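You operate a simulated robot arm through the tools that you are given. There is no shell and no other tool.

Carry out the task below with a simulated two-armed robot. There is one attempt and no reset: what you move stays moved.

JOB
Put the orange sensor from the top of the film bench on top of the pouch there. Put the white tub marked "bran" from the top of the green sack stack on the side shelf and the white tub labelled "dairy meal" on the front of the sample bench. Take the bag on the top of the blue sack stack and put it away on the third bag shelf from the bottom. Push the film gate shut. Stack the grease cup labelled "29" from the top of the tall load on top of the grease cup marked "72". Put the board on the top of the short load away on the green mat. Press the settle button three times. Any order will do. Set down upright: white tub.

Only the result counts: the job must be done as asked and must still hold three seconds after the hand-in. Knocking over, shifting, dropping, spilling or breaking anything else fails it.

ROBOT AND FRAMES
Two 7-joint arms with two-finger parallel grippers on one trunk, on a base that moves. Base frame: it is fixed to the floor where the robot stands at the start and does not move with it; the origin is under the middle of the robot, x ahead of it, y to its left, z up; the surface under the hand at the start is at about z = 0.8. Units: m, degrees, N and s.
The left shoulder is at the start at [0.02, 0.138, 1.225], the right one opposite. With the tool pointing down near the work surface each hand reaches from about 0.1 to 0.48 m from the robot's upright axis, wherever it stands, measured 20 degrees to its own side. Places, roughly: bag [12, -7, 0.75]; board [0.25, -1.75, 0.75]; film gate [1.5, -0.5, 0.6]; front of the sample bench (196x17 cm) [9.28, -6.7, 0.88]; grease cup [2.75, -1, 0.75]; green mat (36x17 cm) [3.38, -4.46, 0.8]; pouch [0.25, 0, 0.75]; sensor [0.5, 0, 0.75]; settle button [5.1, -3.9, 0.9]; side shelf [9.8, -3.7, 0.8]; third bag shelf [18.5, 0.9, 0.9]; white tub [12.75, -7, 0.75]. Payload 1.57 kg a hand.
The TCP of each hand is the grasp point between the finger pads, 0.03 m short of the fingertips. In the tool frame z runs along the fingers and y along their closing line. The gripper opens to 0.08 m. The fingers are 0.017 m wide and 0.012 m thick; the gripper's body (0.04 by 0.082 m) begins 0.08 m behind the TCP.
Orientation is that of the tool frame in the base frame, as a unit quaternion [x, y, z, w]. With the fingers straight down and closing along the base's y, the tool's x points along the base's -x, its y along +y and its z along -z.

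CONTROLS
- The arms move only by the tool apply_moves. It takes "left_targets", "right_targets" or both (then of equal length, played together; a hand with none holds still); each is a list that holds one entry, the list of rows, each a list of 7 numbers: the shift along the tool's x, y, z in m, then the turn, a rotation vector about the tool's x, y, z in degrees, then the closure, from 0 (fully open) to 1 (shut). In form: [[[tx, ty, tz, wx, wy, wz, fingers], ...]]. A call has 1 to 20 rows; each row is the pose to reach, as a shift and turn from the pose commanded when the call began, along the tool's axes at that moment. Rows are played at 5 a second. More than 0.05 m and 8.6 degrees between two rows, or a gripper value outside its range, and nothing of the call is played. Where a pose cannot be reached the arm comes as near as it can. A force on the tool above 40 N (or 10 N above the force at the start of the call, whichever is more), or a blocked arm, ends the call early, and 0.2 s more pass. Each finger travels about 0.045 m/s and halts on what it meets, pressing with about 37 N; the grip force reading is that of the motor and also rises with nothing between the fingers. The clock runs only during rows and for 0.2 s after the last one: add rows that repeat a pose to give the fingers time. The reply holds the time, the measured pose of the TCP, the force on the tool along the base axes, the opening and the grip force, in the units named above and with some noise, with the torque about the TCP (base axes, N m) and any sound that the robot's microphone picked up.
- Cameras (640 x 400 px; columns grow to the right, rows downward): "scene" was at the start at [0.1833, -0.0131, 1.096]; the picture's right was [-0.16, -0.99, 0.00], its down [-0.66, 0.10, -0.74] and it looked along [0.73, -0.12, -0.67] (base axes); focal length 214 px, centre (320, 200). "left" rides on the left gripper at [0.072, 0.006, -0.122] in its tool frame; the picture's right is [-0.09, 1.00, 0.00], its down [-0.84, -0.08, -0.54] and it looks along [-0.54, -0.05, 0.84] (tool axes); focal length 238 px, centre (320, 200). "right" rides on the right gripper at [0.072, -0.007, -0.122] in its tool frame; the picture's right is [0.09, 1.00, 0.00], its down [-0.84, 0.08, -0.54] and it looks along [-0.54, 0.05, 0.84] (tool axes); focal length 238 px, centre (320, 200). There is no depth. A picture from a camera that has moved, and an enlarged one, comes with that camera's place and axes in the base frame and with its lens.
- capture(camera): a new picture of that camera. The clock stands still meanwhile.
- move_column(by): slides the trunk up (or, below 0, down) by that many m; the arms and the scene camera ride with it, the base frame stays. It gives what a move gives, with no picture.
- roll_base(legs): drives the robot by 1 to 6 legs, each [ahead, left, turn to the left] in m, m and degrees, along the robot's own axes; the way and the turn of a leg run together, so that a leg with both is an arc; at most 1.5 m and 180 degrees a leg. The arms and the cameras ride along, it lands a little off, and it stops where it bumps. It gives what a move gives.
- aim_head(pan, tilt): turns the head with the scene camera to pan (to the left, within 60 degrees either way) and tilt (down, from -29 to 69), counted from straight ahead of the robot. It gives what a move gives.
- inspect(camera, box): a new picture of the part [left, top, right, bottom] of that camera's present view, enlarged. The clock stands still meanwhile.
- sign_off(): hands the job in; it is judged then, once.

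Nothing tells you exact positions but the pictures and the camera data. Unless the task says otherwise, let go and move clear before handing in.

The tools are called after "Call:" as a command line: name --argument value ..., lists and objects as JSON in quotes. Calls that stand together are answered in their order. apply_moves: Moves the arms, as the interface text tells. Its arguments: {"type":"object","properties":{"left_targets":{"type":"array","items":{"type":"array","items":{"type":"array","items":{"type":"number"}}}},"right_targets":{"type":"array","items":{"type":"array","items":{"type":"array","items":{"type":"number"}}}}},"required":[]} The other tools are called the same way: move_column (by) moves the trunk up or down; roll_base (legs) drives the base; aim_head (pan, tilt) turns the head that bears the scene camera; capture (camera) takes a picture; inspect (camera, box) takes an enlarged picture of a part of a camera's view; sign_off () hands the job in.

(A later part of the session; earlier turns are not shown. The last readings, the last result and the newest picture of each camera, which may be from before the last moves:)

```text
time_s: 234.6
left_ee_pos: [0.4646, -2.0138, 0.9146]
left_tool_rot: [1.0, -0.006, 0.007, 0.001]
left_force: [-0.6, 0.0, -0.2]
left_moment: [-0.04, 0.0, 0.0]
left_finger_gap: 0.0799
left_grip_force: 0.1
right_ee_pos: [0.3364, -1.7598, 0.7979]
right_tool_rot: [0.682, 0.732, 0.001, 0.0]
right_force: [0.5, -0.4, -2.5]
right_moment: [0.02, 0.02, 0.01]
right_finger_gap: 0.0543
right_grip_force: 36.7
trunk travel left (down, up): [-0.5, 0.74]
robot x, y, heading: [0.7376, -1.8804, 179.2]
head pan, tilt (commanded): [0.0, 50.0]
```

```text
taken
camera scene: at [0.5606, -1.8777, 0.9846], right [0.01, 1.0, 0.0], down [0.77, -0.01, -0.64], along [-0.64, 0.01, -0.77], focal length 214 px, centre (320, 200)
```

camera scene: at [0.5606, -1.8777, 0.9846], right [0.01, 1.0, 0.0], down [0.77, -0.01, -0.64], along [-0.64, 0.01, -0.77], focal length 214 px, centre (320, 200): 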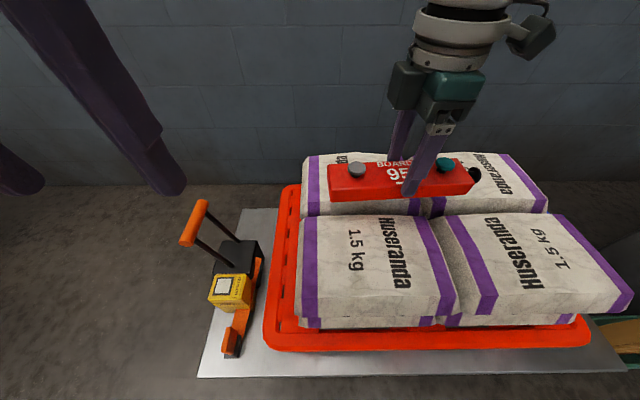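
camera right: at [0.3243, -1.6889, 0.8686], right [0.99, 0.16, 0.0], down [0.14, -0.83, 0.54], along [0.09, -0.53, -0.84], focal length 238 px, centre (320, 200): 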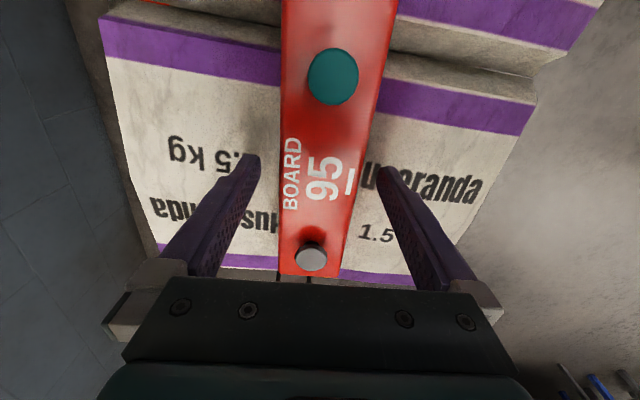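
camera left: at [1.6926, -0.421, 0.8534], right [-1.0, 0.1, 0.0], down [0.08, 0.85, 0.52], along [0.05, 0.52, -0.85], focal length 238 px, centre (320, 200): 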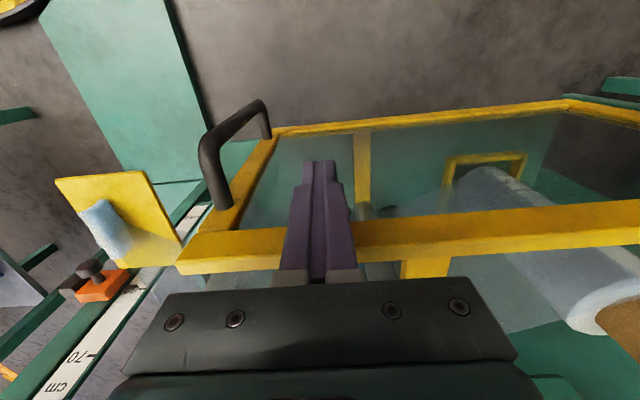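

The board is lifted. I'll raise the trunk, draw the hand in, back away and look towards the mat.

Call:
move_column --by 0.3

Call:
apply_moves --right_targets '[[[0, 0.03, 0, 0, 0, 0, 1], [0, 0.06, 0, 0, 0, 0, 1], [0, 0.09, 0, 0, 0, 0, 1], [0, 0.09, 0, 0, 0, 0, 1]]]'

Call:
roll_base --legs '[[-0.8, 0, 0], [0, 0.9, 0]]'

Call:
roll_base --legs '[[0, 0, 120]]'

Call:
aim_head --pan 0 --tilt 20

Call:
capture --camera "scene"

```text
time_s: 237.6
left_ee_pos: [0.4645, -2.0144, 1.2139]
left_tool_rot: [1.0, -0.006, 0.006, 0.001]
left_force: [0.3, 0.4, 0.2]
left_moment: [-0.01, 0.0, 0.04]
left_finger_gap: 0.0803
left_grip_force: 0.0
right_ee_pos: [0.3355, -1.7609, 1.0972]
right_tool_rot: [0.681, 0.732, 0.0, 0.001]
right_force: [-0.1, -0.2, -2.7]
right_moment: [0.02, 0.01, 0.03]
right_finger_gap: 0.0545
right_grip_force: 36.9
trunk travel left (down, up): [-0.8, 0.44]
robot x, y, heading: [0.7356, -1.8802, 179.0]
head pan, tilt (commanded): [0.0, 50.0]
```

```text
time_s: 238.6
left_ee_pos: [0.464, -2.0144, 1.2141]
left_tool_rot: [1.0, -0.006, 0.007, 0.001]
left_force: [0.6, -0.7, -0.3]
left_moment: [-0.02, -0.01, 0.03]
left_finger_gap: 0.0799
left_grip_force: 0.0
right_ee_pos: [0.4247, -1.7534, 1.0978]
right_tool_rot: [0.681, 0.732, 0.001, 0.001]
right_force: [0.0, -0.5, -2.5]
right_moment: [-0.01, 0.03, 0.01]
right_finger_gap: 0.0548
right_grip_force: 37.0
trunk travel left (down, up): [-0.8, 0.44]
robot x, y, heading: [0.7325, -1.8807, 179.5]
head pan, tilt (commanded): [0.0, 50.0]
```

```text
time_s: 247.1
left_ee_pos: [1.2456, -2.9217, 1.2144]
left_tool_rot: [1.0, 0.001, 0.007, 0.002]
left_force: [-0.2, 0.1, -0.3]
left_moment: [-0.01, 0.0, -0.01]
left_finger_gap: 0.0797
left_grip_force: 0.1
right_ee_pos: [1.2018, -2.6636, 1.0969]
right_tool_rot: [0.677, 0.736, 0.0, 0.0]
right_force: [0.9, -0.5, -3.3]
right_moment: [-0.01, 0.02, -0.02]
right_finger_gap: 0.0545
right_grip_force: 37.5
trunk travel left (down, up): [-0.8, 0.44]
robot x, y, heading: [1.5157, -2.7826, -179.9]
head pan, tilt (commanded): [0.0, 50.0]
```

```text
time_s: 252.5
left_ee_pos: [1.7742, -2.9452, 1.2138]
left_tool_rot: [0.493, 0.87, 0.004, -0.006]
left_force: [-0.8, 0.5, 1.1]
left_moment: [0.02, -0.02, 0.0]
left_finger_gap: 0.0802
left_grip_force: 0.0
right_ee_pos: [1.5724, -3.1142, 1.0971]
right_tool_rot: [-0.307, 0.952, 0.0, 0.0]
right_force: [-0.3, 0.2, -2.0]
right_moment: [0.02, 0.0, -0.01]
right_finger_gap: 0.0545
right_grip_force: 37.5
trunk travel left (down, up): [-0.8, 0.44]
robot x, y, heading: [1.5161, -2.7801, -59.1]
head pan, tilt (commanded): [0.0, 50.0]
```

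```text
time_s: 253.5
left_ee_pos: [1.7726, -2.944, 1.2157]
left_tool_rot: [0.493, 0.87, 0.005, -0.007]
left_force: [0.0, -0.3, -0.3]
left_moment: [0.0, -0.01, -0.02]
left_finger_gap: 0.0799
left_grip_force: 0.1
right_ee_pos: [1.5728, -3.115, 1.0973]
right_tool_rot: [-0.307, 0.952, 0.0, 0.0]
right_force: [0.1, -0.3, -2.7]
right_moment: [0.02, -0.01, 0.02]
right_finger_gap: 0.0544
right_grip_force: 37.3
trunk travel left (down, up): [-0.8, 0.44]
robot x, y, heading: [1.5135, -2.7808, -59.1]
head pan, tilt (commanded): [0.0, 20.0]
```

```text
taken
camera scene: at [1.6157, -2.949, 1.3301], right [-0.86, -0.51, 0.0], down [-0.18, 0.29, -0.94], along [0.48, -0.81, -0.34], focal length 214 px, centre (320, 200)
```

scene: 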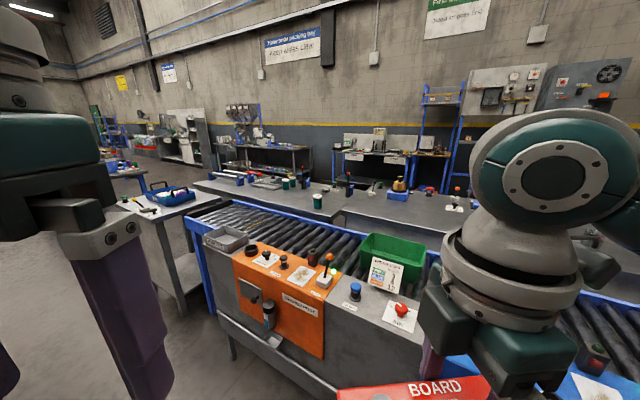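

I see a conveyor bench with orange, blue and green panels. I'll look further left along it for the green mat and the settle button.

Call:
aim_head --pan 35 --tilt 20

Call:
capture --camera "scene"

Call:
aim_head --pan 60 --tilt 15

Call:
capture --camera "scene"

```text
time_s: 254.5
left_ee_pos: [1.7722, -2.9446, 1.214]
left_tool_rot: [0.493, 0.87, 0.004, -0.006]
left_force: [-0.4, 0.1, -0.8]
left_moment: [0.01, 0.04, 0.0]
left_finger_gap: 0.0799
left_grip_force: 0.0
right_ee_pos: [1.5734, -3.1141, 1.0972]
right_tool_rot: [-0.306, 0.952, 0.001, -0.001]
right_force: [0.7, -0.4, -2.6]
right_moment: [0.0, 0.0, 0.02]
right_finger_gap: 0.0542
right_grip_force: 37.0
trunk travel left (down, up): [-0.8, 0.44]
robot x, y, heading: [1.5173, -2.7861, -59.4]
head pan, tilt (commanded): [35.0, 20.0]
```

```text
taken
camera scene: at [1.6529, -2.9073, 1.3302], right [-0.41, -0.91, 0.0], down [-0.31, 0.14, -0.94], along [0.86, -0.39, -0.34], focal length 214 px, centre (320, 200)
```

scene: 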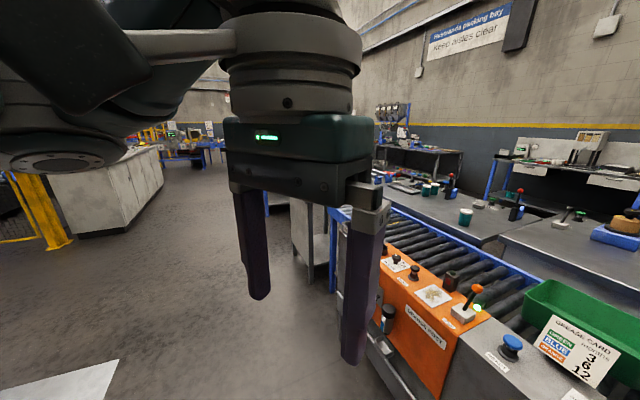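

```text
time_s: 255.4
left_ee_pos: [1.7728, -2.944, 1.2142]
left_tool_rot: [0.493, 0.87, 0.004, -0.006]
left_force: [-0.7, 0.2, -0.1]
left_moment: [-0.03, -0.01, -0.01]
left_finger_gap: 0.0801
left_grip_force: 0.1
right_ee_pos: [1.5735, -3.1139, 1.0973]
right_tool_rot: [-0.307, 0.952, 0.001, 0.0]
right_force: [0.9, -0.5, -2.4]
right_moment: [-0.02, 0.02, -0.03]
right_finger_gap: 0.0545
right_grip_force: 36.9
trunk travel left (down, up): [-0.8, 0.44]
robot x, y, heading: [1.5244, -2.7847, -59.1]
head pan, tilt (commanded): [60.0, 15.0]
```

```text
taken
camera scene: at [1.6614, -2.8678, 1.3384], right [0.01, -1.0, 0.0], down [-0.26, 0.0, -0.97], along [0.97, 0.01, -0.26], focal length 214 px, centre (320, 200)
```

scene: 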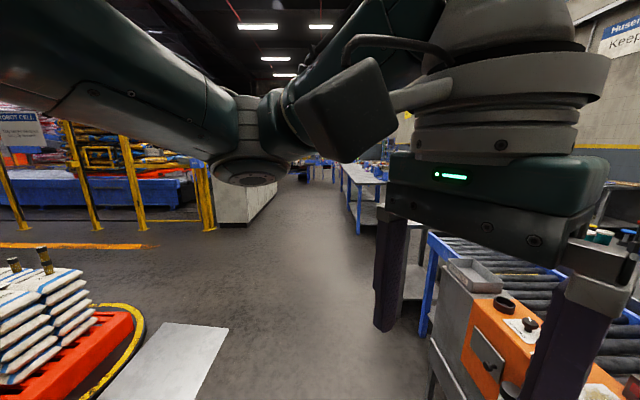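

I'll turn to face +x and drive along the aisle to about x=3, then face the line again.

Call:
roll_base --legs '[[0, 0, 59], [0, 0.15, 0], [1.4, 0, 0]]'

Call:
roll_base --legs '[[0, 0, -75]]'

Call:
aim_head --pan 0 --tilt 20

Call:
capture --camera "scene"

```text
time_s: 265.9
left_ee_pos: [3.1785, -2.5047, 1.2146]
left_tool_rot: [0.006, 1.0, 0.0, -0.008]
left_force: [0.0, 0.3, 0.0]
left_moment: [-0.01, -0.03, -0.02]
left_finger_gap: 0.0801
left_grip_force: 0.0
right_ee_pos: [3.2197, -2.7641, 1.097]
right_tool_rot: [0.732, -0.681, -0.001, 0.0]
right_force: [0.0, 0.1, -2.4]
right_moment: [0.01, -0.01, -0.02]
right_finger_gap: 0.0545
right_grip_force: 37.1
trunk travel left (down, up): [-0.8, 0.44]
robot x, y, heading: [2.9049, -2.6374, -0.8]
head pan, tilt (commanded): [60.0, 15.0]
```

```text
time_s: 269.6
left_ee_pos: [3.1051, -2.8686, 1.215]
left_tool_rot: [0.615, 0.788, 0.005, -0.005]
left_force: [0.1, 1.0, -0.9]
left_moment: [-0.01, -0.01, -0.04]
left_finger_gap: 0.0801
left_grip_force: 0.1
right_ee_pos: [2.8656, -2.9727, 1.0983]
right_tool_rot: [-0.163, 0.987, 0.001, 0.0]
right_force: [-0.4, -0.1, -2.5]
right_moment: [-0.03, -0.02, 0.0]
right_finger_gap: 0.0543
right_grip_force: 37.3
trunk travel left (down, up): [-0.8, 0.44]
robot x, y, heading: [2.9067, -2.6405, -76.1]
head pan, tilt (commanded): [60.0, 15.0]
```

```text
time_s: 270.9
left_ee_pos: [3.1059, -2.8669, 1.2139]
left_tool_rot: [0.615, 0.788, 0.005, -0.006]
left_force: [-0.5, -0.9, -0.1]
left_moment: [-0.02, -0.02, 0.01]
left_finger_gap: 0.0801
left_grip_force: 0.0
right_ee_pos: [2.8651, -2.9722, 1.0972]
right_tool_rot: [-0.163, 0.987, 0.0, -0.001]
right_force: [-0.3, -1.0, -2.2]
right_moment: [-0.01, -0.01, 0.0]
right_finger_gap: 0.0546
right_grip_force: 36.8
trunk travel left (down, up): [-0.8, 0.44]
robot x, y, heading: [2.9057, -2.6432, -76.2]
head pan, tilt (commanded): [0.0, 20.0]
```

```text
taken
camera scene: at [2.9541, -2.8269, 1.3302], right [-0.97, -0.24, 0.0], down [-0.08, 0.33, -0.94], along [0.23, -0.91, -0.34], focal length 214 px, centre (320, 200)
```

scene: 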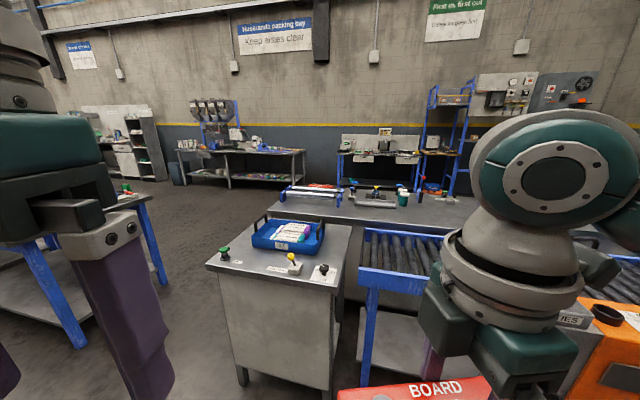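

Call:
inspect --camera "scene" --box '[200, 160, 460, 290]'

Call:
inspect --camera "scene" --box '[260, 165, 440, 225]'

```text
2.46 times, centred on (330, 225) of scene
camera zoom: at [2.9541, -2.8269, 1.3302], right [-0.97, -0.24, 0.0], down [-0.08, 0.33, -0.94], along [0.23, -0.91, -0.34], focal length 528 px, centre (295, 138)
```

zoom: 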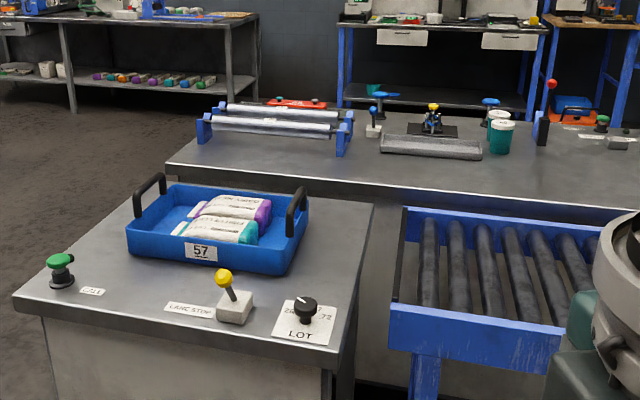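

```text
3.56 times, centred on (350, 195) of scene
camera zoom: at [2.9541, -2.8269, 1.3302], right [-0.97, -0.24, 0.0], down [-0.08, 0.33, -0.94], along [0.23, -0.91, -0.34], focal length 763 px, centre (213, 218)
```

zoom: 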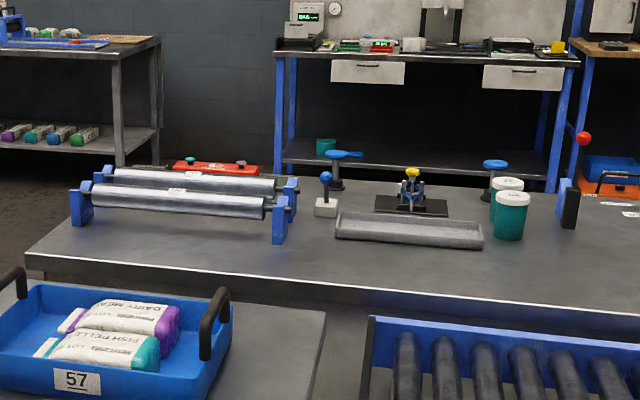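

The mat seems to be on the far side of the grey table behind the rollers, near another red board. I'll move to the left end of that table (x≈3.95) to see the passage.

Call:
roll_base --legs '[[0, 0, -14], [0, 1.05, 0]]'

Call:
aim_head --pan 0 --tilt 25

Call:
capture --camera "scene"

Call:
aim_head --pan 40 --tilt 25

Call:
capture --camera "scene"

```text
time_s: 277.1
left_ee_pos: [4.0836, -2.9151, 1.2141]
left_tool_rot: [0.71, 0.704, 0.007, -0.005]
left_force: [0.3, -0.2, -0.4]
left_moment: [0.02, 0.0, 0.03]
left_finger_gap: 0.0798
left_grip_force: 0.0
right_ee_pos: [3.8218, -2.9557, 1.0965]
right_tool_rot: [-0.037, 0.999, 0.001, -0.001]
right_force: [0.4, -0.9, -2.4]
right_moment: [0.0, -0.03, 0.02]
right_finger_gap: 0.0546
right_grip_force: 37.3
trunk travel left (down, up): [-0.8, 0.44]
robot x, y, heading: [3.9459, -2.6431, -90.7]
head pan, tilt (commanded): [0.0, 20.0]
```

```text
time_s: 277.8
left_ee_pos: [4.0838, -2.9143, 1.2144]
left_tool_rot: [0.71, 0.704, 0.005, -0.005]
left_force: [0.4, 0.1, 0.9]
left_moment: [0.01, -0.02, -0.01]
left_finger_gap: 0.0798
left_grip_force: 0.1
right_ee_pos: [3.8235, -2.9556, 1.0971]
right_tool_rot: [-0.037, 0.999, 0.001, 0.0]
right_force: [0.0, 0.3, -3.5]
right_moment: [0.01, -0.03, 0.03]
right_finger_gap: 0.0543
right_grip_force: 37.0
trunk travel left (down, up): [-0.8, 0.44]
robot x, y, heading: [3.9498, -2.6455, -90.9]
head pan, tilt (commanded): [0.0, 25.0]
```

```text
taken
camera scene: at [3.9467, -2.8357, 1.3222], right [-1.0, 0.01, 0.0], down [0.0, 0.42, -0.91], along [-0.01, -0.91, -0.42], focal length 214 px, centre (320, 200)
```

scene: 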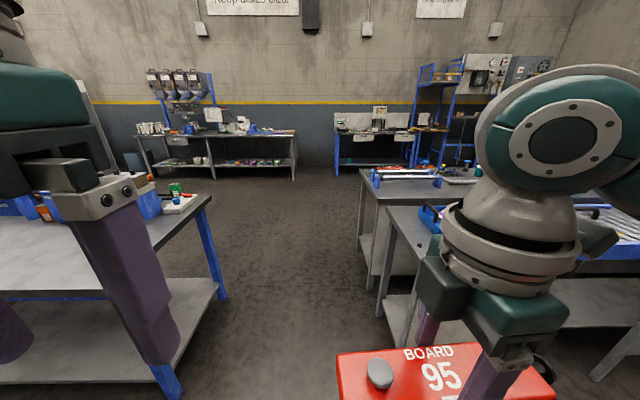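

```text
time_s: 278.8
left_ee_pos: [4.0837, -2.9162, 1.2144]
left_tool_rot: [0.71, 0.704, 0.007, -0.005]
left_force: [0.6, 0.2, 0.4]
left_moment: [0.02, 0.02, -0.02]
left_finger_gap: 0.0802
left_grip_force: 0.0
right_ee_pos: [3.8225, -2.9553, 1.0976]
right_tool_rot: [-0.036, 0.999, 0.0, 0.0]
right_force: [-0.5, -0.3, -2.4]
right_moment: [0.0, 0.02, 0.01]
right_finger_gap: 0.0545
right_grip_force: 36.8
trunk travel left (down, up): [-0.8, 0.44]
robot x, y, heading: [3.9486, -2.6403, -90.5]
head pan, tilt (commanded): [40.0, 25.0]
```

```text
taken
camera scene: at [4.0061, -2.8148, 1.3221], right [-0.77, -0.63, 0.0], down [-0.27, 0.33, -0.91], along [0.57, -0.7, -0.42], focal length 214 px, centre (320, 200)
```

scene: 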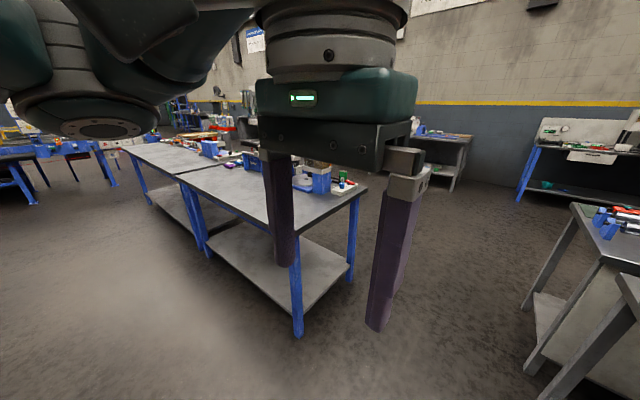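

The aisle between the tables is about 0.95 m wide. I'll go down it to the far side, turn round and face the table from the back.

Call:
roll_base --legs '[[0, 0.12, 0.7], [1.3, 0, 0], [1.15, 0, 0], [0, 0, 180]]'

Call:
aim_head --pan 30 --tilt 30

Call:
capture --camera "scene"

```text
time_s: 299.1
left_ee_pos: [3.9084, -4.8331, 1.2156]
left_tool_rot: [-0.703, 0.711, -0.005, -0.006]
left_force: [-0.6, 0.1, -0.2]
left_moment: [0.04, 0.0, -0.03]
left_finger_gap: 0.08
left_grip_force: 0.2
right_ee_pos: [4.1674, -4.7928, 1.0969]
right_tool_rot: [0.999, 0.037, 0.0, 0.001]
right_force: [-0.4, -0.9, -2.5]
right_moment: [0.02, -0.01, 0.0]
right_finger_gap: 0.0544
right_grip_force: 37.1
trunk travel left (down, up): [-0.8, 0.44]
robot x, y, heading: [4.0418, -5.1072, 89.4]
head pan, tilt (commanded): [40.0, 25.0]
```

```text
time_s: 299.8
left_ee_pos: [3.9098, -4.8337, 1.2134]
left_tool_rot: [-0.704, 0.71, -0.005, -0.005]
left_force: [-0.9, -0.2, 0.7]
left_moment: [-0.02, 0.01, -0.01]
left_finger_gap: 0.0798
left_grip_force: 0.0
right_ee_pos: [4.1684, -4.7928, 1.0971]
right_tool_rot: [0.999, 0.038, 0.0, 0.0]
right_force: [0.5, 0.2, -3.4]
right_moment: [0.03, -0.02, 0.0]
right_finger_gap: 0.0548
right_grip_force: 36.5
trunk travel left (down, up): [-0.8, 0.44]
robot x, y, heading: [4.0434, -5.1007, 89.4]
head pan, tilt (commanded): [30.0, 30.0]
```

```text
taken
camera scene: at [4.0012, -4.9262, 1.3142], right [0.87, 0.49, 0.0], down [0.24, -0.44, -0.87], along [-0.42, 0.75, -0.5], focal length 214 px, centre (320, 200)
```

scene: 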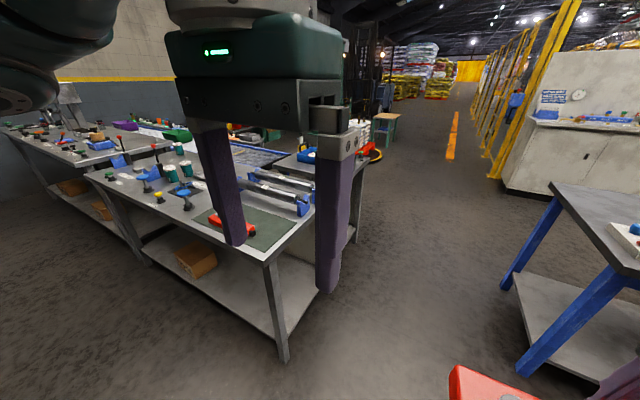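

I can see the dark green mat with another red board on it at the table's near edge. I'll slide along to stand in front of it.

Call:
roll_base --legs '[[0, 0.75, 0.6]]'

Call:
aim_head --pan 0 --tilt 45

Call:
capture --camera "scene"

```text
time_s: 303.8
left_ee_pos: [3.16, -4.8313, 1.2149]
left_tool_rot: [0.708, -0.706, 0.005, 0.006]
left_force: [0.0, 0.3, -0.1]
left_moment: [-0.04, 0.01, 0.01]
left_finger_gap: 0.08
left_grip_force: 0.1
right_ee_pos: [3.4192, -4.7882, 1.0965]
right_tool_rot: [0.999, 0.044, 0.0, 0.001]
right_force: [-0.3, 0.5, -1.7]
right_moment: [0.0, 0.01, -0.04]
right_finger_gap: 0.0545
right_grip_force: 37.0
trunk travel left (down, up): [-0.8, 0.44]
robot x, y, heading: [3.2966, -5.1, 90.3]
head pan, tilt (commanded): [30.0, 30.0]
```

```text
time_s: 304.8
left_ee_pos: [3.1597, -4.8315, 1.2153]
left_tool_rot: [0.708, -0.706, 0.005, 0.006]
left_force: [-0.2, 0.6, -0.1]
left_moment: [0.02, 0.01, -0.03]
left_finger_gap: 0.0801
left_grip_force: 0.1
right_ee_pos: [3.4181, -4.7878, 1.0973]
right_tool_rot: [0.999, 0.042, -0.001, 0.001]
right_force: [0.6, -0.3, -1.2]
right_moment: [-0.02, 0.02, 0.02]
right_finger_gap: 0.0544
right_grip_force: 37.2
trunk travel left (down, up): [-0.8, 0.44]
robot x, y, heading: [3.2979, -5.0997, 90.3]
head pan, tilt (commanded): [0.0, 45.0]
```

```text
taken
camera scene: at [3.2987, -4.9199, 1.2916], right [1.0, 0.0, 0.0], down [0.0, -0.71, -0.71], along [0.0, 0.71, -0.71], focal length 214 px, centre (320, 200)
```

scene: 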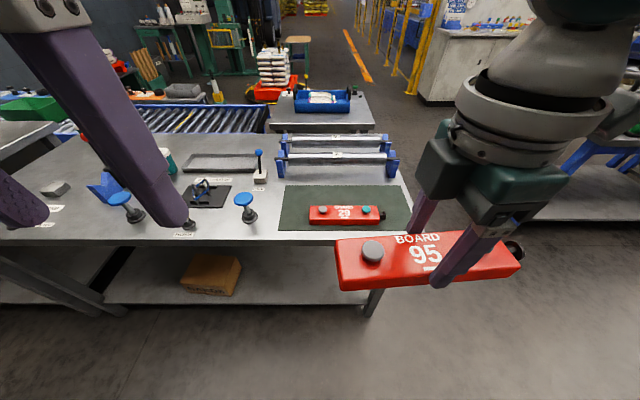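

The mat spans x 3.18–3.565, y -4.55 to -4.36; an existing board lies on its near half (y≈-4.51). I'll place Board 95 on the free far half around (3.375,-4.42). Driving closer first, keeping the board high.

Call:
roll_base --legs '[[0.14, 0.03, 0], [0.13, 0, 0]]'

Call:
aim_head --pan 0 --tilt 60

Call:
capture --camera "scene"

Call:
capture --camera "right"

```text
time_s: 307.0
left_ee_pos: [3.1295, -4.5611, 1.2151]
left_tool_rot: [0.708, -0.706, 0.005, 0.006]
left_force: [-0.4, 0.1, -0.2]
left_moment: [0.01, -0.05, -0.01]
left_finger_gap: 0.08
left_grip_force: 0.0
right_ee_pos: [3.3881, -4.5165, 1.0968]
right_tool_rot: [0.999, 0.042, 0.0, 0.001]
right_force: [-0.2, -0.7, -2.8]
right_moment: [0.02, 0.0, -0.05]
right_finger_gap: 0.0543
right_grip_force: 36.9
trunk travel left (down, up): [-0.8, 0.44]
robot x, y, heading: [3.2687, -4.8315, 90.4]
head pan, tilt (commanded): [0.0, 45.0]
```

```text
time_s: 307.8
left_ee_pos: [3.13, -4.5601, 1.214]
left_tool_rot: [0.708, -0.706, 0.006, 0.006]
left_force: [1.4, -0.6, -0.4]
left_moment: [0.01, 0.04, -0.02]
left_finger_gap: 0.0802
left_grip_force: 0.1
right_ee_pos: [3.3891, -4.5169, 1.0984]
right_tool_rot: [0.999, 0.042, 0.0, 0.001]
right_force: [0.3, 0.2, -3.1]
right_moment: [0.02, -0.03, 0.03]
right_finger_gap: 0.0541
right_grip_force: 36.8
trunk travel left (down, up): [-0.8, 0.44]
robot x, y, heading: [3.2709, -4.8283, 90.2]
head pan, tilt (commanded): [0.0, 60.0]
```

```text
taken
camera scene: at [3.2689, -4.6636, 1.2721], right [1.0, 0.0, 0.0], down [0.0, -0.87, -0.5], along [0.0, 0.5, -0.87], focal length 214 px, centre (320, 200)
```

scene: 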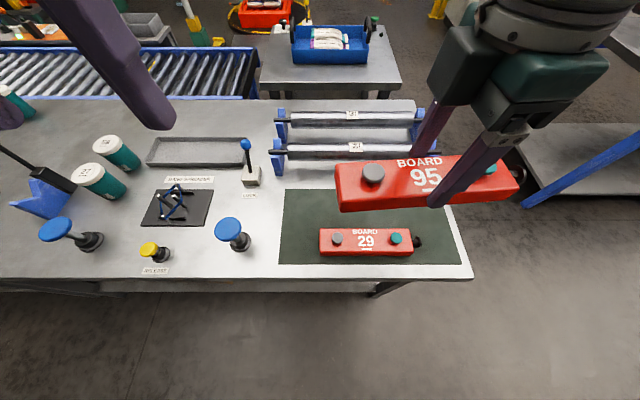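

```text
taken
camera right: at [3.4609, -4.5034, 1.2184], right [0.18, -0.98, 0.0], down [-0.83, -0.15, 0.54], along [-0.53, -0.1, -0.84], focal length 238 px, centre (320, 200)
```

right: 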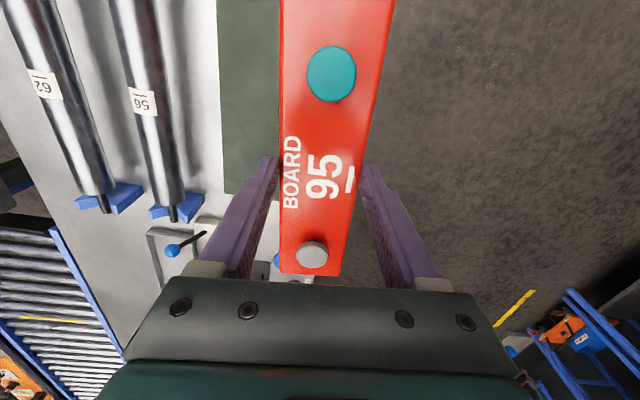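

The free strip of the mat is y -4.48 to -4.36, and the rollers start at y≈-4.31. I'll move the board over (3.375,-4.42), straighten it by about 4°, then lower the trunk.

Call:
apply_moves --right_targets '[[[-0.001, -0.03, 0, 0, 0, 1.4, 1], [-0.002, -0.06, 0, 0, 0, 2.8, 1], [-0.0028, -0.09, 0, 0, 0, 4.2, 1], [-0.0028, -0.0976, 0, 0, 0, 4.2, 1], [-0.0028, -0.0976, 0, 0, 0, 4.2, 1]]]'

Call:
move_column --by -0.18

Call:
capture --camera "scene"

Call:
capture --camera "right"

```text
time_s: 309.0
left_ee_pos: [3.1306, -4.5606, 1.2145]
left_tool_rot: [0.708, -0.706, 0.005, 0.006]
left_force: [0.3, 0.7, 0.5]
left_moment: [0.01, 0.0, -0.06]
left_finger_gap: 0.0799
left_grip_force: 0.0
right_ee_pos: [3.378, -4.4186, 1.0971]
right_tool_rot: [1.0, 0.007, 0.0, 0.001]
right_force: [-0.7, 0.7, -2.3]
right_moment: [-0.03, 0.01, -0.03]
right_finger_gap: 0.0545
right_grip_force: 37.1
trunk travel left (down, up): [-0.8, 0.44]
robot x, y, heading: [3.2667, -4.8316, 90.2]
head pan, tilt (commanded): [0.0, 60.0]
```

```text
time_s: 311.0
left_ee_pos: [3.1288, -4.5596, 1.0343]
left_tool_rot: [0.708, -0.706, 0.005, 0.006]
left_force: [0.5, -0.5, 0.4]
left_moment: [0.0, 0.01, -0.01]
left_finger_gap: 0.0801
left_grip_force: 0.1
right_ee_pos: [3.3791, -4.4193, 0.9162]
right_tool_rot: [1.0, 0.007, 0.0, 0.002]
right_force: [-1.6, -0.4, -2.7]
right_moment: [-0.06, -0.02, 0.0]
right_finger_gap: 0.0547
right_grip_force: 36.4
trunk travel left (down, up): [-0.62, 0.62]
robot x, y, heading: [3.2727, -4.8309, 90.3]
head pan, tilt (commanded): [0.0, 60.0]
```

```text
taken
camera scene: at [3.2689, -4.6636, 1.0921], right [1.0, 0.0, 0.0], down [0.0, -0.87, -0.5], along [0.0, 0.5, -0.87], focal length 214 px, centre (320, 200)
```

scene: 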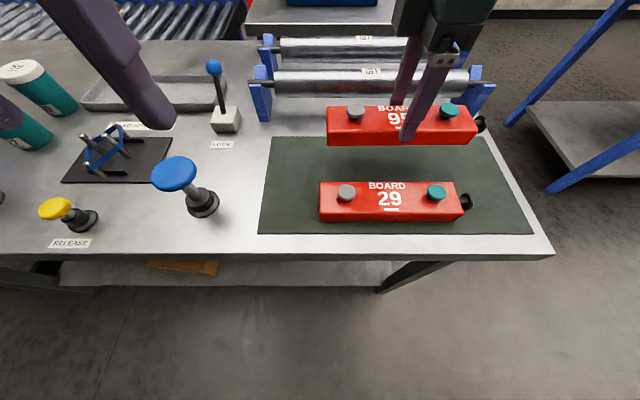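

```text
taken
camera right: at [3.4514, -4.4109, 1.0376], right [0.1, -0.99, 0.0], down [-0.84, -0.09, 0.54], along [-0.54, -0.06, -0.84], focal length 238 px, centre (320, 200)
```

right: 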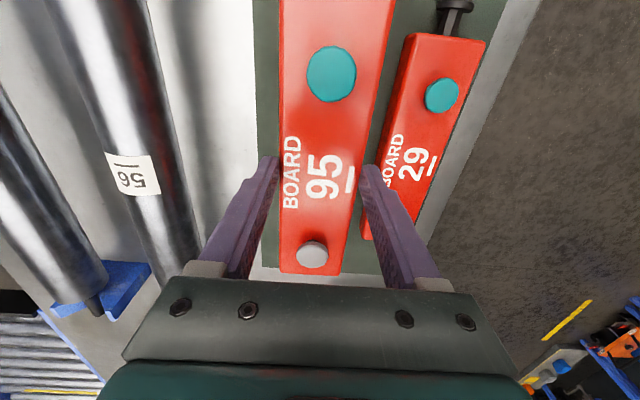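

Everything lines up: the board hovers over the free far half of the mat. Lowering it with force checks.

Call:
apply_moves --right_targets '[[[0, 0, 0.025, 0, 0, 0, 1], [0, 0, 0.05, 0, 0, 0, 1], [0, 0, 0.065, 0, 0, 0, 1], [0, 0, 0.065, 0, 0, 0, 1]]]'

Call:
inspect --camera "scene" --box '[250, 80, 550, 250]'

```text
time_s: 312.0
left_ee_pos: [3.13, -4.5606, 1.0348]
left_tool_rot: [0.708, -0.706, 0.005, 0.007]
left_force: [0.2, 0.4, 1.0]
left_moment: [0.02, 0.0, 0.03]
left_finger_gap: 0.0799
left_grip_force: 0.1
right_ee_pos: [3.3793, -4.4194, 0.8512]
right_tool_rot: [1.0, 0.005, 0.001, 0.002]
right_force: [0.5, -7.4, 11.4]
right_moment: [0.11, -0.31, -0.27]
right_finger_gap: 0.0546
right_grip_force: 37.3
trunk travel left (down, up): [-0.62, 0.62]
robot x, y, heading: [3.2711, -4.8302, 90.0]
head pan, tilt (commanded): [0.0, 60.0]
```

```text
2.13 times, centred on (400, 165) of scene
camera zoom: at [3.2692, -4.6639, 1.0923], right [1.0, 0.0, 0.0], down [0.0, -0.87, -0.5], along [0.0, 0.5, -0.87], focal length 458 px, centre (149, 275)
```

zoom: 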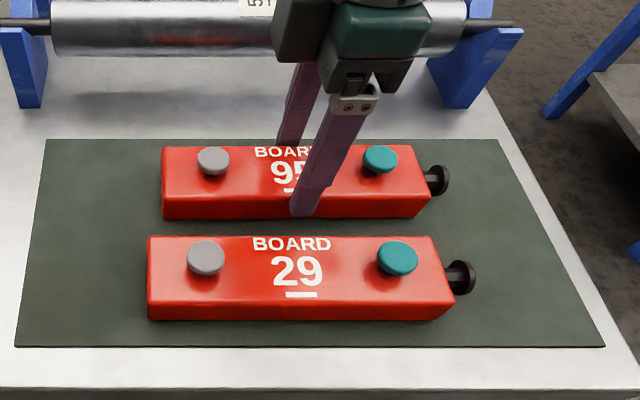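

The board has touched down. I'll ease the pressure slightly and release.

Call:
apply_moves --right_targets '[[[0, 0, -0.001, 0, 0, 0, 1], [0, 0, -0.0015, 0, 0, 0, 1], [0, 0, -0.0015, 0, 0, 0, 1]]]'

```text
time_s: 312.8
left_ee_pos: [3.1296, -4.5596, 1.0345]
left_tool_rot: [0.708, -0.706, 0.005, 0.006]
left_force: [0.0, 0.1, 0.0]
left_moment: [-0.01, 0.03, -0.01]
left_finger_gap: 0.0801
left_grip_force: 0.1
right_ee_pos: [3.3795, -4.419, 0.8539]
right_tool_rot: [1.0, 0.006, 0.0, 0.001]
right_force: [-0.1, 0.4, -2.1]
right_moment: [0.02, -0.02, 0.01]
right_finger_gap: 0.0545
right_grip_force: 36.7
trunk travel left (down, up): [-0.62, 0.62]
robot x, y, heading: [3.2665, -4.8289, 90.2]
head pan, tilt (commanded): [0.0, 60.0]
```

Call:
apply_moves --right_targets '[[[0, 0, 0.001, 0, 0, 0, 1], [0, 0, 0.001, 0, 0, 0, 0.7], [0, 0, 0.001, 0, 0, 0, 0.4], [0, 0, 0.001, 0, 0, 0, 0.15], [0, 0, 0.001, 0, 0, 0, 0.1], [0, 0, 0.001, 0, 0, 0, 0.1]]]'

Call:
inspect --camera "scene" --box '[250, 80, 550, 250]'

```text
time_s: 314.2
left_ee_pos: [3.1292, -4.56, 1.0355]
left_tool_rot: [0.708, -0.707, 0.005, 0.006]
left_force: [0.2, 0.8, -0.3]
left_moment: [0.02, 0.01, 0.01]
left_finger_gap: 0.08
left_grip_force: 0.2
right_ee_pos: [3.3791, -4.4183, 0.8514]
right_tool_rot: [1.0, 0.007, 0.0, 0.0]
right_force: [-0.5, -0.4, 0.4]
right_moment: [0.0, -0.03, -0.02]
right_finger_gap: 0.0717
right_grip_force: 0.1
trunk travel left (down, up): [-0.62, 0.62]
robot x, y, heading: [3.2678, -4.8288, 90.3]
head pan, tilt (commanded): [0.0, 60.0]
```

```text
2.13 times, centred on (400, 165) of scene
camera zoom: at [3.269, -4.6635, 1.0921], right [1.0, 0.0, 0.0], down [0.0, -0.87, -0.5], along [0.0, 0.5, -0.87], focal length 458 px, centre (149, 275)
```

zoom: 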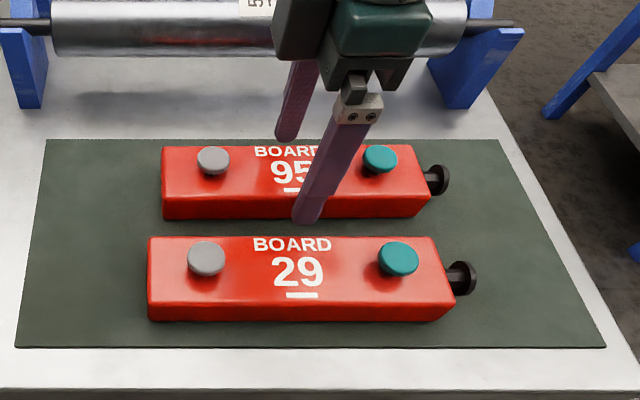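

Board 95 lies on the mat. I'll lift the hand straight up and raise the trunk.

Call:
apply_moves --right_targets '[[[0, 0, -0.02, 0, 0, 0, 0.1], [0, 0, -0.05, 0, 0, 0, 0.05], [0, 0, -0.09, 0, 0, 0, 0], [0, 0, -0.11, 0, 0, 0, 0]]]'

Call:
move_column --by 0.2

Call:
capture --camera "scene"

```text
time_s: 315.2
left_ee_pos: [3.1302, -4.5601, 1.034]
left_tool_rot: [0.708, -0.707, 0.005, 0.006]
left_force: [-0.6, -0.1, -0.3]
left_moment: [0.0, 0.0, -0.01]
left_finger_gap: 0.0797
left_grip_force: 0.0
right_ee_pos: [3.3783, -4.4178, 0.9628]
right_tool_rot: [1.0, 0.007, 0.001, 0.001]
right_force: [0.7, 1.1, -0.5]
right_moment: [0.0, 0.03, 0.02]
right_finger_gap: 0.0796
right_grip_force: 0.1
trunk travel left (down, up): [-0.62, 0.62]
robot x, y, heading: [3.2715, -4.8294, 90.0]
head pan, tilt (commanded): [0.0, 60.0]
```

```text
time_s: 317.3
left_ee_pos: [3.1307, -4.5612, 1.2347]
left_tool_rot: [0.708, -0.707, 0.005, 0.006]
left_force: [-0.7, -0.7, 0.7]
left_moment: [0.0, 0.03, 0.0]
left_finger_gap: 0.0799
left_grip_force: 0.1
right_ee_pos: [3.3782, -4.4192, 1.1614]
right_tool_rot: [1.0, 0.006, 0.001, 0.0]
right_force: [0.3, -0.2, 0.8]
right_moment: [0.01, -0.02, -0.01]
right_finger_gap: 0.0802
right_grip_force: 0.2
trunk travel left (down, up): [-0.82, 0.42]
robot x, y, heading: [3.2688, -4.8266, 90.1]
head pan, tilt (commanded): [0.0, 60.0]
```

```text
taken
camera scene: at [3.269, -4.6635, 1.2921], right [1.0, 0.0, 0.0], down [0.0, -0.87, -0.5], along [0.0, 0.5, -0.87], focal length 214 px, centre (320, 200)
```

scene: 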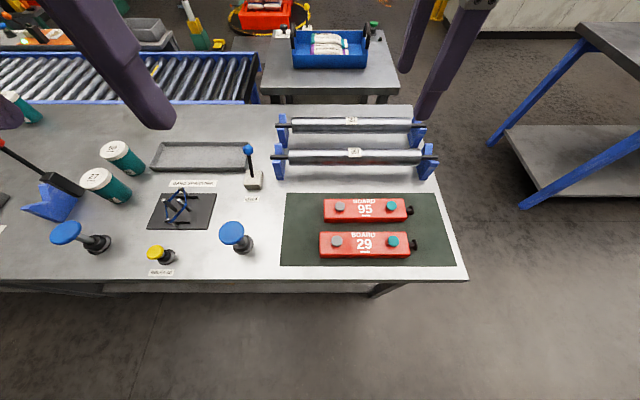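

The board is in place next to the other one. Now the settle button: I'll back off, restore the wrist, and slide right to the next table.

Call:
roll_base --legs '[[-0.35, 0, 0]]'

Call:
apply_moves --right_targets '[[[0, 0.02, 0, 0, 0, 8, 0], [0, 0.04, 0, 0, 0, 16, 0], [0, 0.06, 0, 0, 0, 24, 0], [0, 0.08, 0, 0, 0, 32, 0], [0, 0.1, 0, 0, 0, 40, 0], [0, 0.1, 0, 0, 0, 48, 0], [0, 0.1, 0, 0, 0, 56, 0], [0, 0.1, 0, 0, 0, 64, 0], [0, 0.1, 0, 0, 0, 72, 0], [0, 0.1, 0, 0, 0, 80, 0], [0, 0.1, 0, 0, 0, 88, 0], [0, 0.1, 0, 0, 0, 90, 0]]]'

Call:
roll_base --legs '[[0, -0.9, 0], [0, -0.85, 0]]'

Call:
aim_head --pan 0 --tilt 35

Call:
capture --camera "scene"

```text
time_s: 319.6
left_ee_pos: [3.1314, -4.9052, 1.2347]
left_tool_rot: [-0.706, 0.708, -0.005, -0.006]
left_force: [0.3, 0.1, -0.3]
left_moment: [0.01, -0.02, -0.01]
left_finger_gap: 0.0802
left_grip_force: 0.0
right_ee_pos: [3.3806, -4.7661, 1.1622]
right_tool_rot: [1.0, 0.003, 0.0, 0.001]
right_force: [0.8, 0.2, 0.1]
right_moment: [-0.05, -0.01, 0.01]
right_finger_gap: 0.08
right_grip_force: 0.1
trunk travel left (down, up): [-0.82, 0.42]
robot x, y, heading: [3.2679, -5.1739, 89.9]
head pan, tilt (commanded): [0.0, 60.0]
```

```text
time_s: 322.2
left_ee_pos: [3.1309, -4.9075, 1.2337]
left_tool_rot: [-0.706, 0.709, -0.005, -0.007]
left_force: [-0.4, 0.3, 0.8]
left_moment: [0.02, 0.02, 0.01]
left_finger_gap: 0.0801
left_grip_force: 0.1
right_ee_pos: [3.3808, -4.8667, 1.1615]
right_tool_rot: [0.709, -0.705, 0.0, 0.001]
right_force: [-0.3, 0.1, -0.3]
right_moment: [0.01, -0.02, -0.03]
right_finger_gap: 0.08
right_grip_force: 0.1
trunk travel left (down, up): [-0.82, 0.42]
robot x, y, heading: [3.268, -5.1788, 89.6]
head pan, tilt (commanded): [0.0, 60.0]
```

```text
time_s: 331.0
left_ee_pos: [4.8629, -4.8992, 1.2342]
left_tool_rot: [0.715, -0.699, 0.005, 0.007]
left_force: [0.6, 0.7, 0.2]
left_moment: [0.01, 0.04, 0.0]
left_finger_gap: 0.0799
left_grip_force: 0.0
right_ee_pos: [5.1114, -4.8523, 1.1635]
right_tool_rot: [0.718, -0.696, 0.001, 0.0]
right_force: [-0.9, 0.8, -0.2]
right_moment: [0.0, -0.05, 0.03]
right_finger_gap: 0.08
right_grip_force: 0.0
trunk travel left (down, up): [-0.82, 0.42]
robot x, y, heading: [5.0051, -5.1651, 91.1]
head pan, tilt (commanded): [0.0, 60.0]
```

```text
time_s: 331.9
left_ee_pos: [4.8623, -4.8993, 1.2347]
left_tool_rot: [0.715, -0.699, 0.005, 0.006]
left_force: [-0.4, 0.9, 0.0]
left_moment: [0.02, -0.03, 0.0]
left_finger_gap: 0.0799
left_grip_force: 0.0
right_ee_pos: [5.1119, -4.8539, 1.1615]
right_tool_rot: [0.719, -0.695, 0.0, 0.001]
right_force: [-0.6, 0.1, 0.3]
right_moment: [0.0, -0.04, 0.02]
right_finger_gap: 0.0799
right_grip_force: 0.0
trunk travel left (down, up): [-0.82, 0.42]
robot x, y, heading: [5.0063, -5.1678, 91.1]
head pan, tilt (commanded): [0.0, 35.0]
```

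```text
taken
camera scene: at [5.0031, -4.9782, 1.3263], right [1.0, 0.02, 0.0], down [0.01, -0.57, -0.82], along [-0.02, 0.82, -0.57], focal length 214 px, centre (320, 200)
```

scene: 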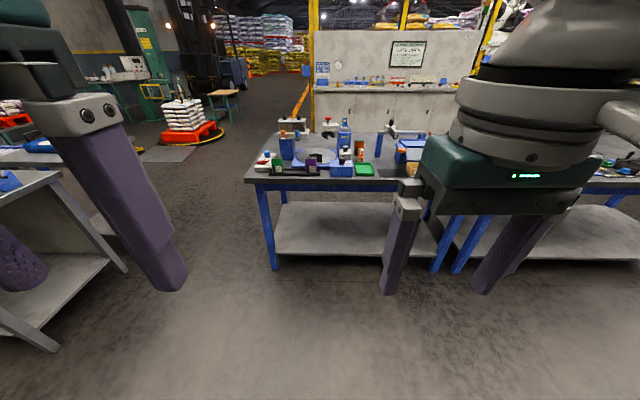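

There's a small table with bottles, gauges and buttons. I'll move closer and zoom to find the settle button.

Call:
roll_base --legs '[[0.5, 0, -1]]'

Call:
aim_head --pan 0 --tilt 40

Call:
capture --camera "scene"

Call:
inspect --camera "scene" --box '[200, 80, 420, 220]'

```text
time_s: 334.9
left_ee_pos: [4.8589, -4.3877, 1.2343]
left_tool_rot: [0.71, -0.704, 0.005, 0.006]
left_force: [0.7, 0.1, -0.1]
left_moment: [0.0, 0.03, -0.01]
left_finger_gap: 0.0801
left_grip_force: 0.0
right_ee_pos: [5.11, -4.3449, 1.1615]
right_tool_rot: [0.714, -0.7, 0.0, 0.001]
right_force: [0.0, -0.8, -0.4]
right_moment: [-0.03, 0.01, 0.04]
right_finger_gap: 0.0801
right_grip_force: 0.0
trunk travel left (down, up): [-0.82, 0.42]
robot x, y, heading: [5.0, -4.6568, 90.5]
head pan, tilt (commanded): [0.0, 35.0]
```

```text
time_s: 335.5
left_ee_pos: [4.8587, -4.388, 1.2333]
left_tool_rot: [0.711, -0.703, 0.004, 0.006]
left_force: [-0.7, 0.2, 0.3]
left_moment: [0.02, 0.03, -0.01]
left_finger_gap: 0.0801
left_grip_force: 0.0
right_ee_pos: [5.109, -4.344, 1.162]
right_tool_rot: [0.714, -0.7, 0.0, 0.001]
right_force: [-0.3, -0.8, 0.3]
right_moment: [0.02, -0.01, -0.01]
right_finger_gap: 0.08
right_grip_force: 0.2
trunk travel left (down, up): [-0.82, 0.42]
robot x, y, heading: [4.9998, -4.6555, 90.5]
head pan, tilt (commanded): [0.0, 40.0]
```

```text
taken
camera scene: at [4.9987, -4.4723, 1.3189], right [1.0, 0.01, 0.0], down [0.0, -0.64, -0.77], along [-0.01, 0.77, -0.64], focal length 214 px, centre (320, 200)
```

scene: 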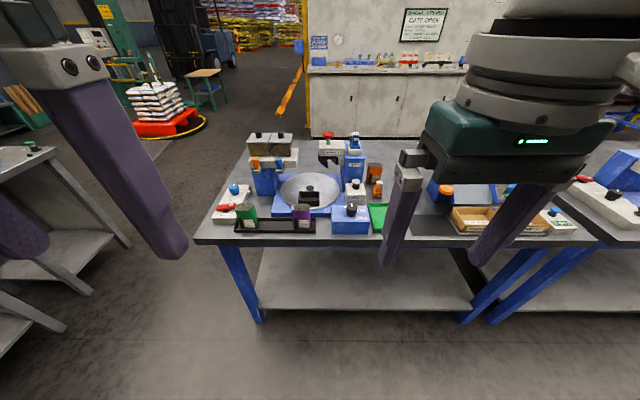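

```text
2.86 times, centred on (310, 150) of scene
camera zoom: at [4.9987, -4.4723, 1.3189], right [1.0, 0.01, 0.0], down [0.0, -0.64, -0.77], along [-0.01, 0.77, -0.64], focal length 613 px, centre (349, 343)
```

zoom: 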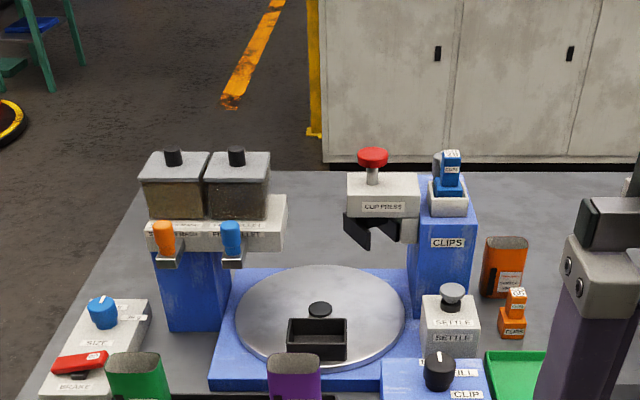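

I found the grey button on the block marked "SETTLE" at about (5.114,-3.874), z≈0.9. I'll drive up to the table and prepare the right hand with closed fingers.

Call:
roll_base --legs '[[0.2, 0, -0.5], [0.16, 0, 0]]'

Call:
move_column --by -0.1

Call:
aim_head --pan 0 --tilt 50

Call:
capture --camera "scene"

Call:
capture --camera "right"

```text
time_s: 338.1
left_ee_pos: [4.862, -4.0282, 1.2341]
left_tool_rot: [-0.705, 0.709, -0.005, -0.006]
left_force: [0.1, 0.2, 0.2]
left_moment: [-0.02, -0.03, 0.01]
left_finger_gap: 0.0799
left_grip_force: 0.1
right_ee_pos: [5.1106, -3.9888, 1.1618]
right_tool_rot: [0.709, -0.705, 0.0, 0.0]
right_force: [-1.0, 0.2, 0.0]
right_moment: [-0.02, -0.01, 0.0]
right_finger_gap: 0.08
right_grip_force: 0.1
trunk travel left (down, up): [-0.82, 0.42]
robot x, y, heading: [4.9998, -4.2994, 89.9]
head pan, tilt (commanded): [0.0, 40.0]
```

```text
time_s: 339.5
left_ee_pos: [4.8634, -4.0279, 1.1346]
left_tool_rot: [-0.705, 0.709, -0.005, -0.007]
left_force: [0.4, 0.4, -0.2]
left_moment: [0.04, 0.0, -0.03]
left_finger_gap: 0.08
left_grip_force: 0.1
right_ee_pos: [5.1122, -3.9877, 1.0611]
right_tool_rot: [0.71, -0.705, 0.001, 0.0]
right_force: [0.5, 0.0, -0.8]
right_moment: [0.02, 0.01, -0.02]
right_finger_gap: 0.0801
right_grip_force: 0.0
trunk travel left (down, up): [-0.72, 0.52]
robot x, y, heading: [5.0026, -4.3004, 89.8]
head pan, tilt (commanded): [0.0, 40.0]
```

```text
time_s: 340.2
left_ee_pos: [4.8603, -4.0278, 1.1341]
left_tool_rot: [-0.705, 0.709, -0.004, -0.006]
left_force: [0.3, -0.4, 1.0]
left_moment: [-0.01, 0.02, 0.03]
left_finger_gap: 0.08
left_grip_force: 0.1
right_ee_pos: [5.1117, -3.9882, 1.0633]
right_tool_rot: [0.71, -0.705, 0.001, 0.001]
right_force: [0.5, 0.5, 0.8]
right_moment: [0.01, -0.01, 0.0]
right_finger_gap: 0.0797
right_grip_force: 0.1
trunk travel left (down, up): [-0.72, 0.52]
robot x, y, heading: [5.0005, -4.2973, 89.8]
head pan, tilt (commanded): [0.0, 50.0]
```

```text
taken
camera scene: at [5.0009, -4.1221, 1.2047], right [1.0, 0.0, 0.0], down [0.0, -0.77, -0.64], along [0.0, 0.64, -0.77], focal length 214 px, centre (320, 200)
```

scene: 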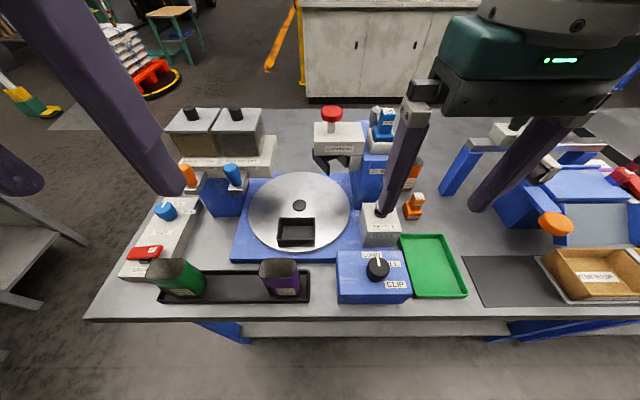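

```text
taken
camera right: at [5.1203, -4.06, 1.1834], right [-1.0, -0.1, 0.0], down [-0.08, 0.84, 0.54], along [-0.05, 0.54, -0.84], focal length 238 px, centre (320, 200)
```

right: 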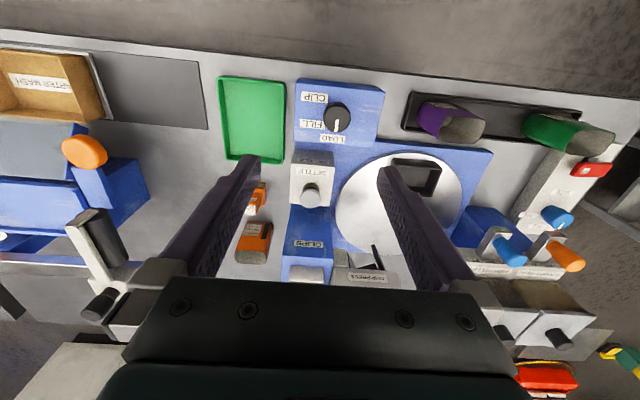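

Call:
inspect --camera "right" --box '[270, 140, 360, 220]'

Call:
inspect --camera "scene" --box '[340, 170, 430, 260]'

```text
5.00 times, centred on (315, 180) of right
camera zoom: at [5.1203, -4.06, 1.1834], right [-1.0, -0.1, 0.0], down [-0.08, 0.84, 0.54], along [-0.05, 0.54, -0.84], focal length 1192 px, centre (345, 300)
```

zoom: 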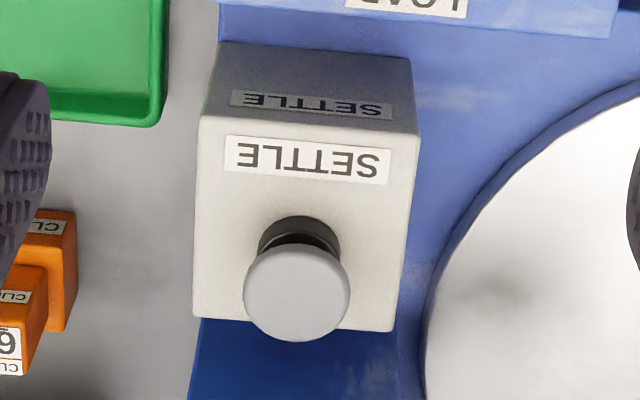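

```text
4.44 times, centred on (385, 215) of scene
camera zoom: at [5.0009, -4.1221, 1.2047], right [1.0, 0.0, 0.0], down [0.0, -0.77, -0.64], along [0.0, 0.64, -0.77], focal length 953 px, centre (31, 133)
```

zoom: 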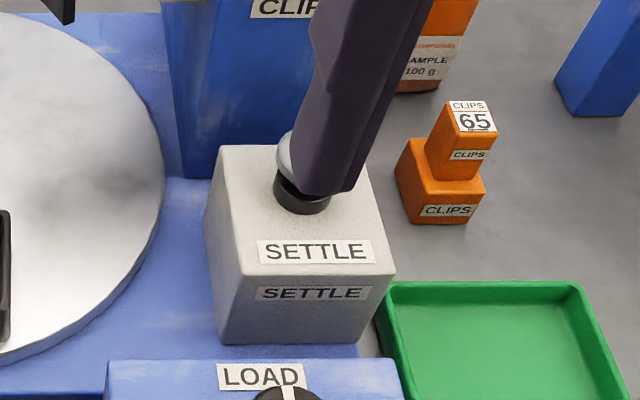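

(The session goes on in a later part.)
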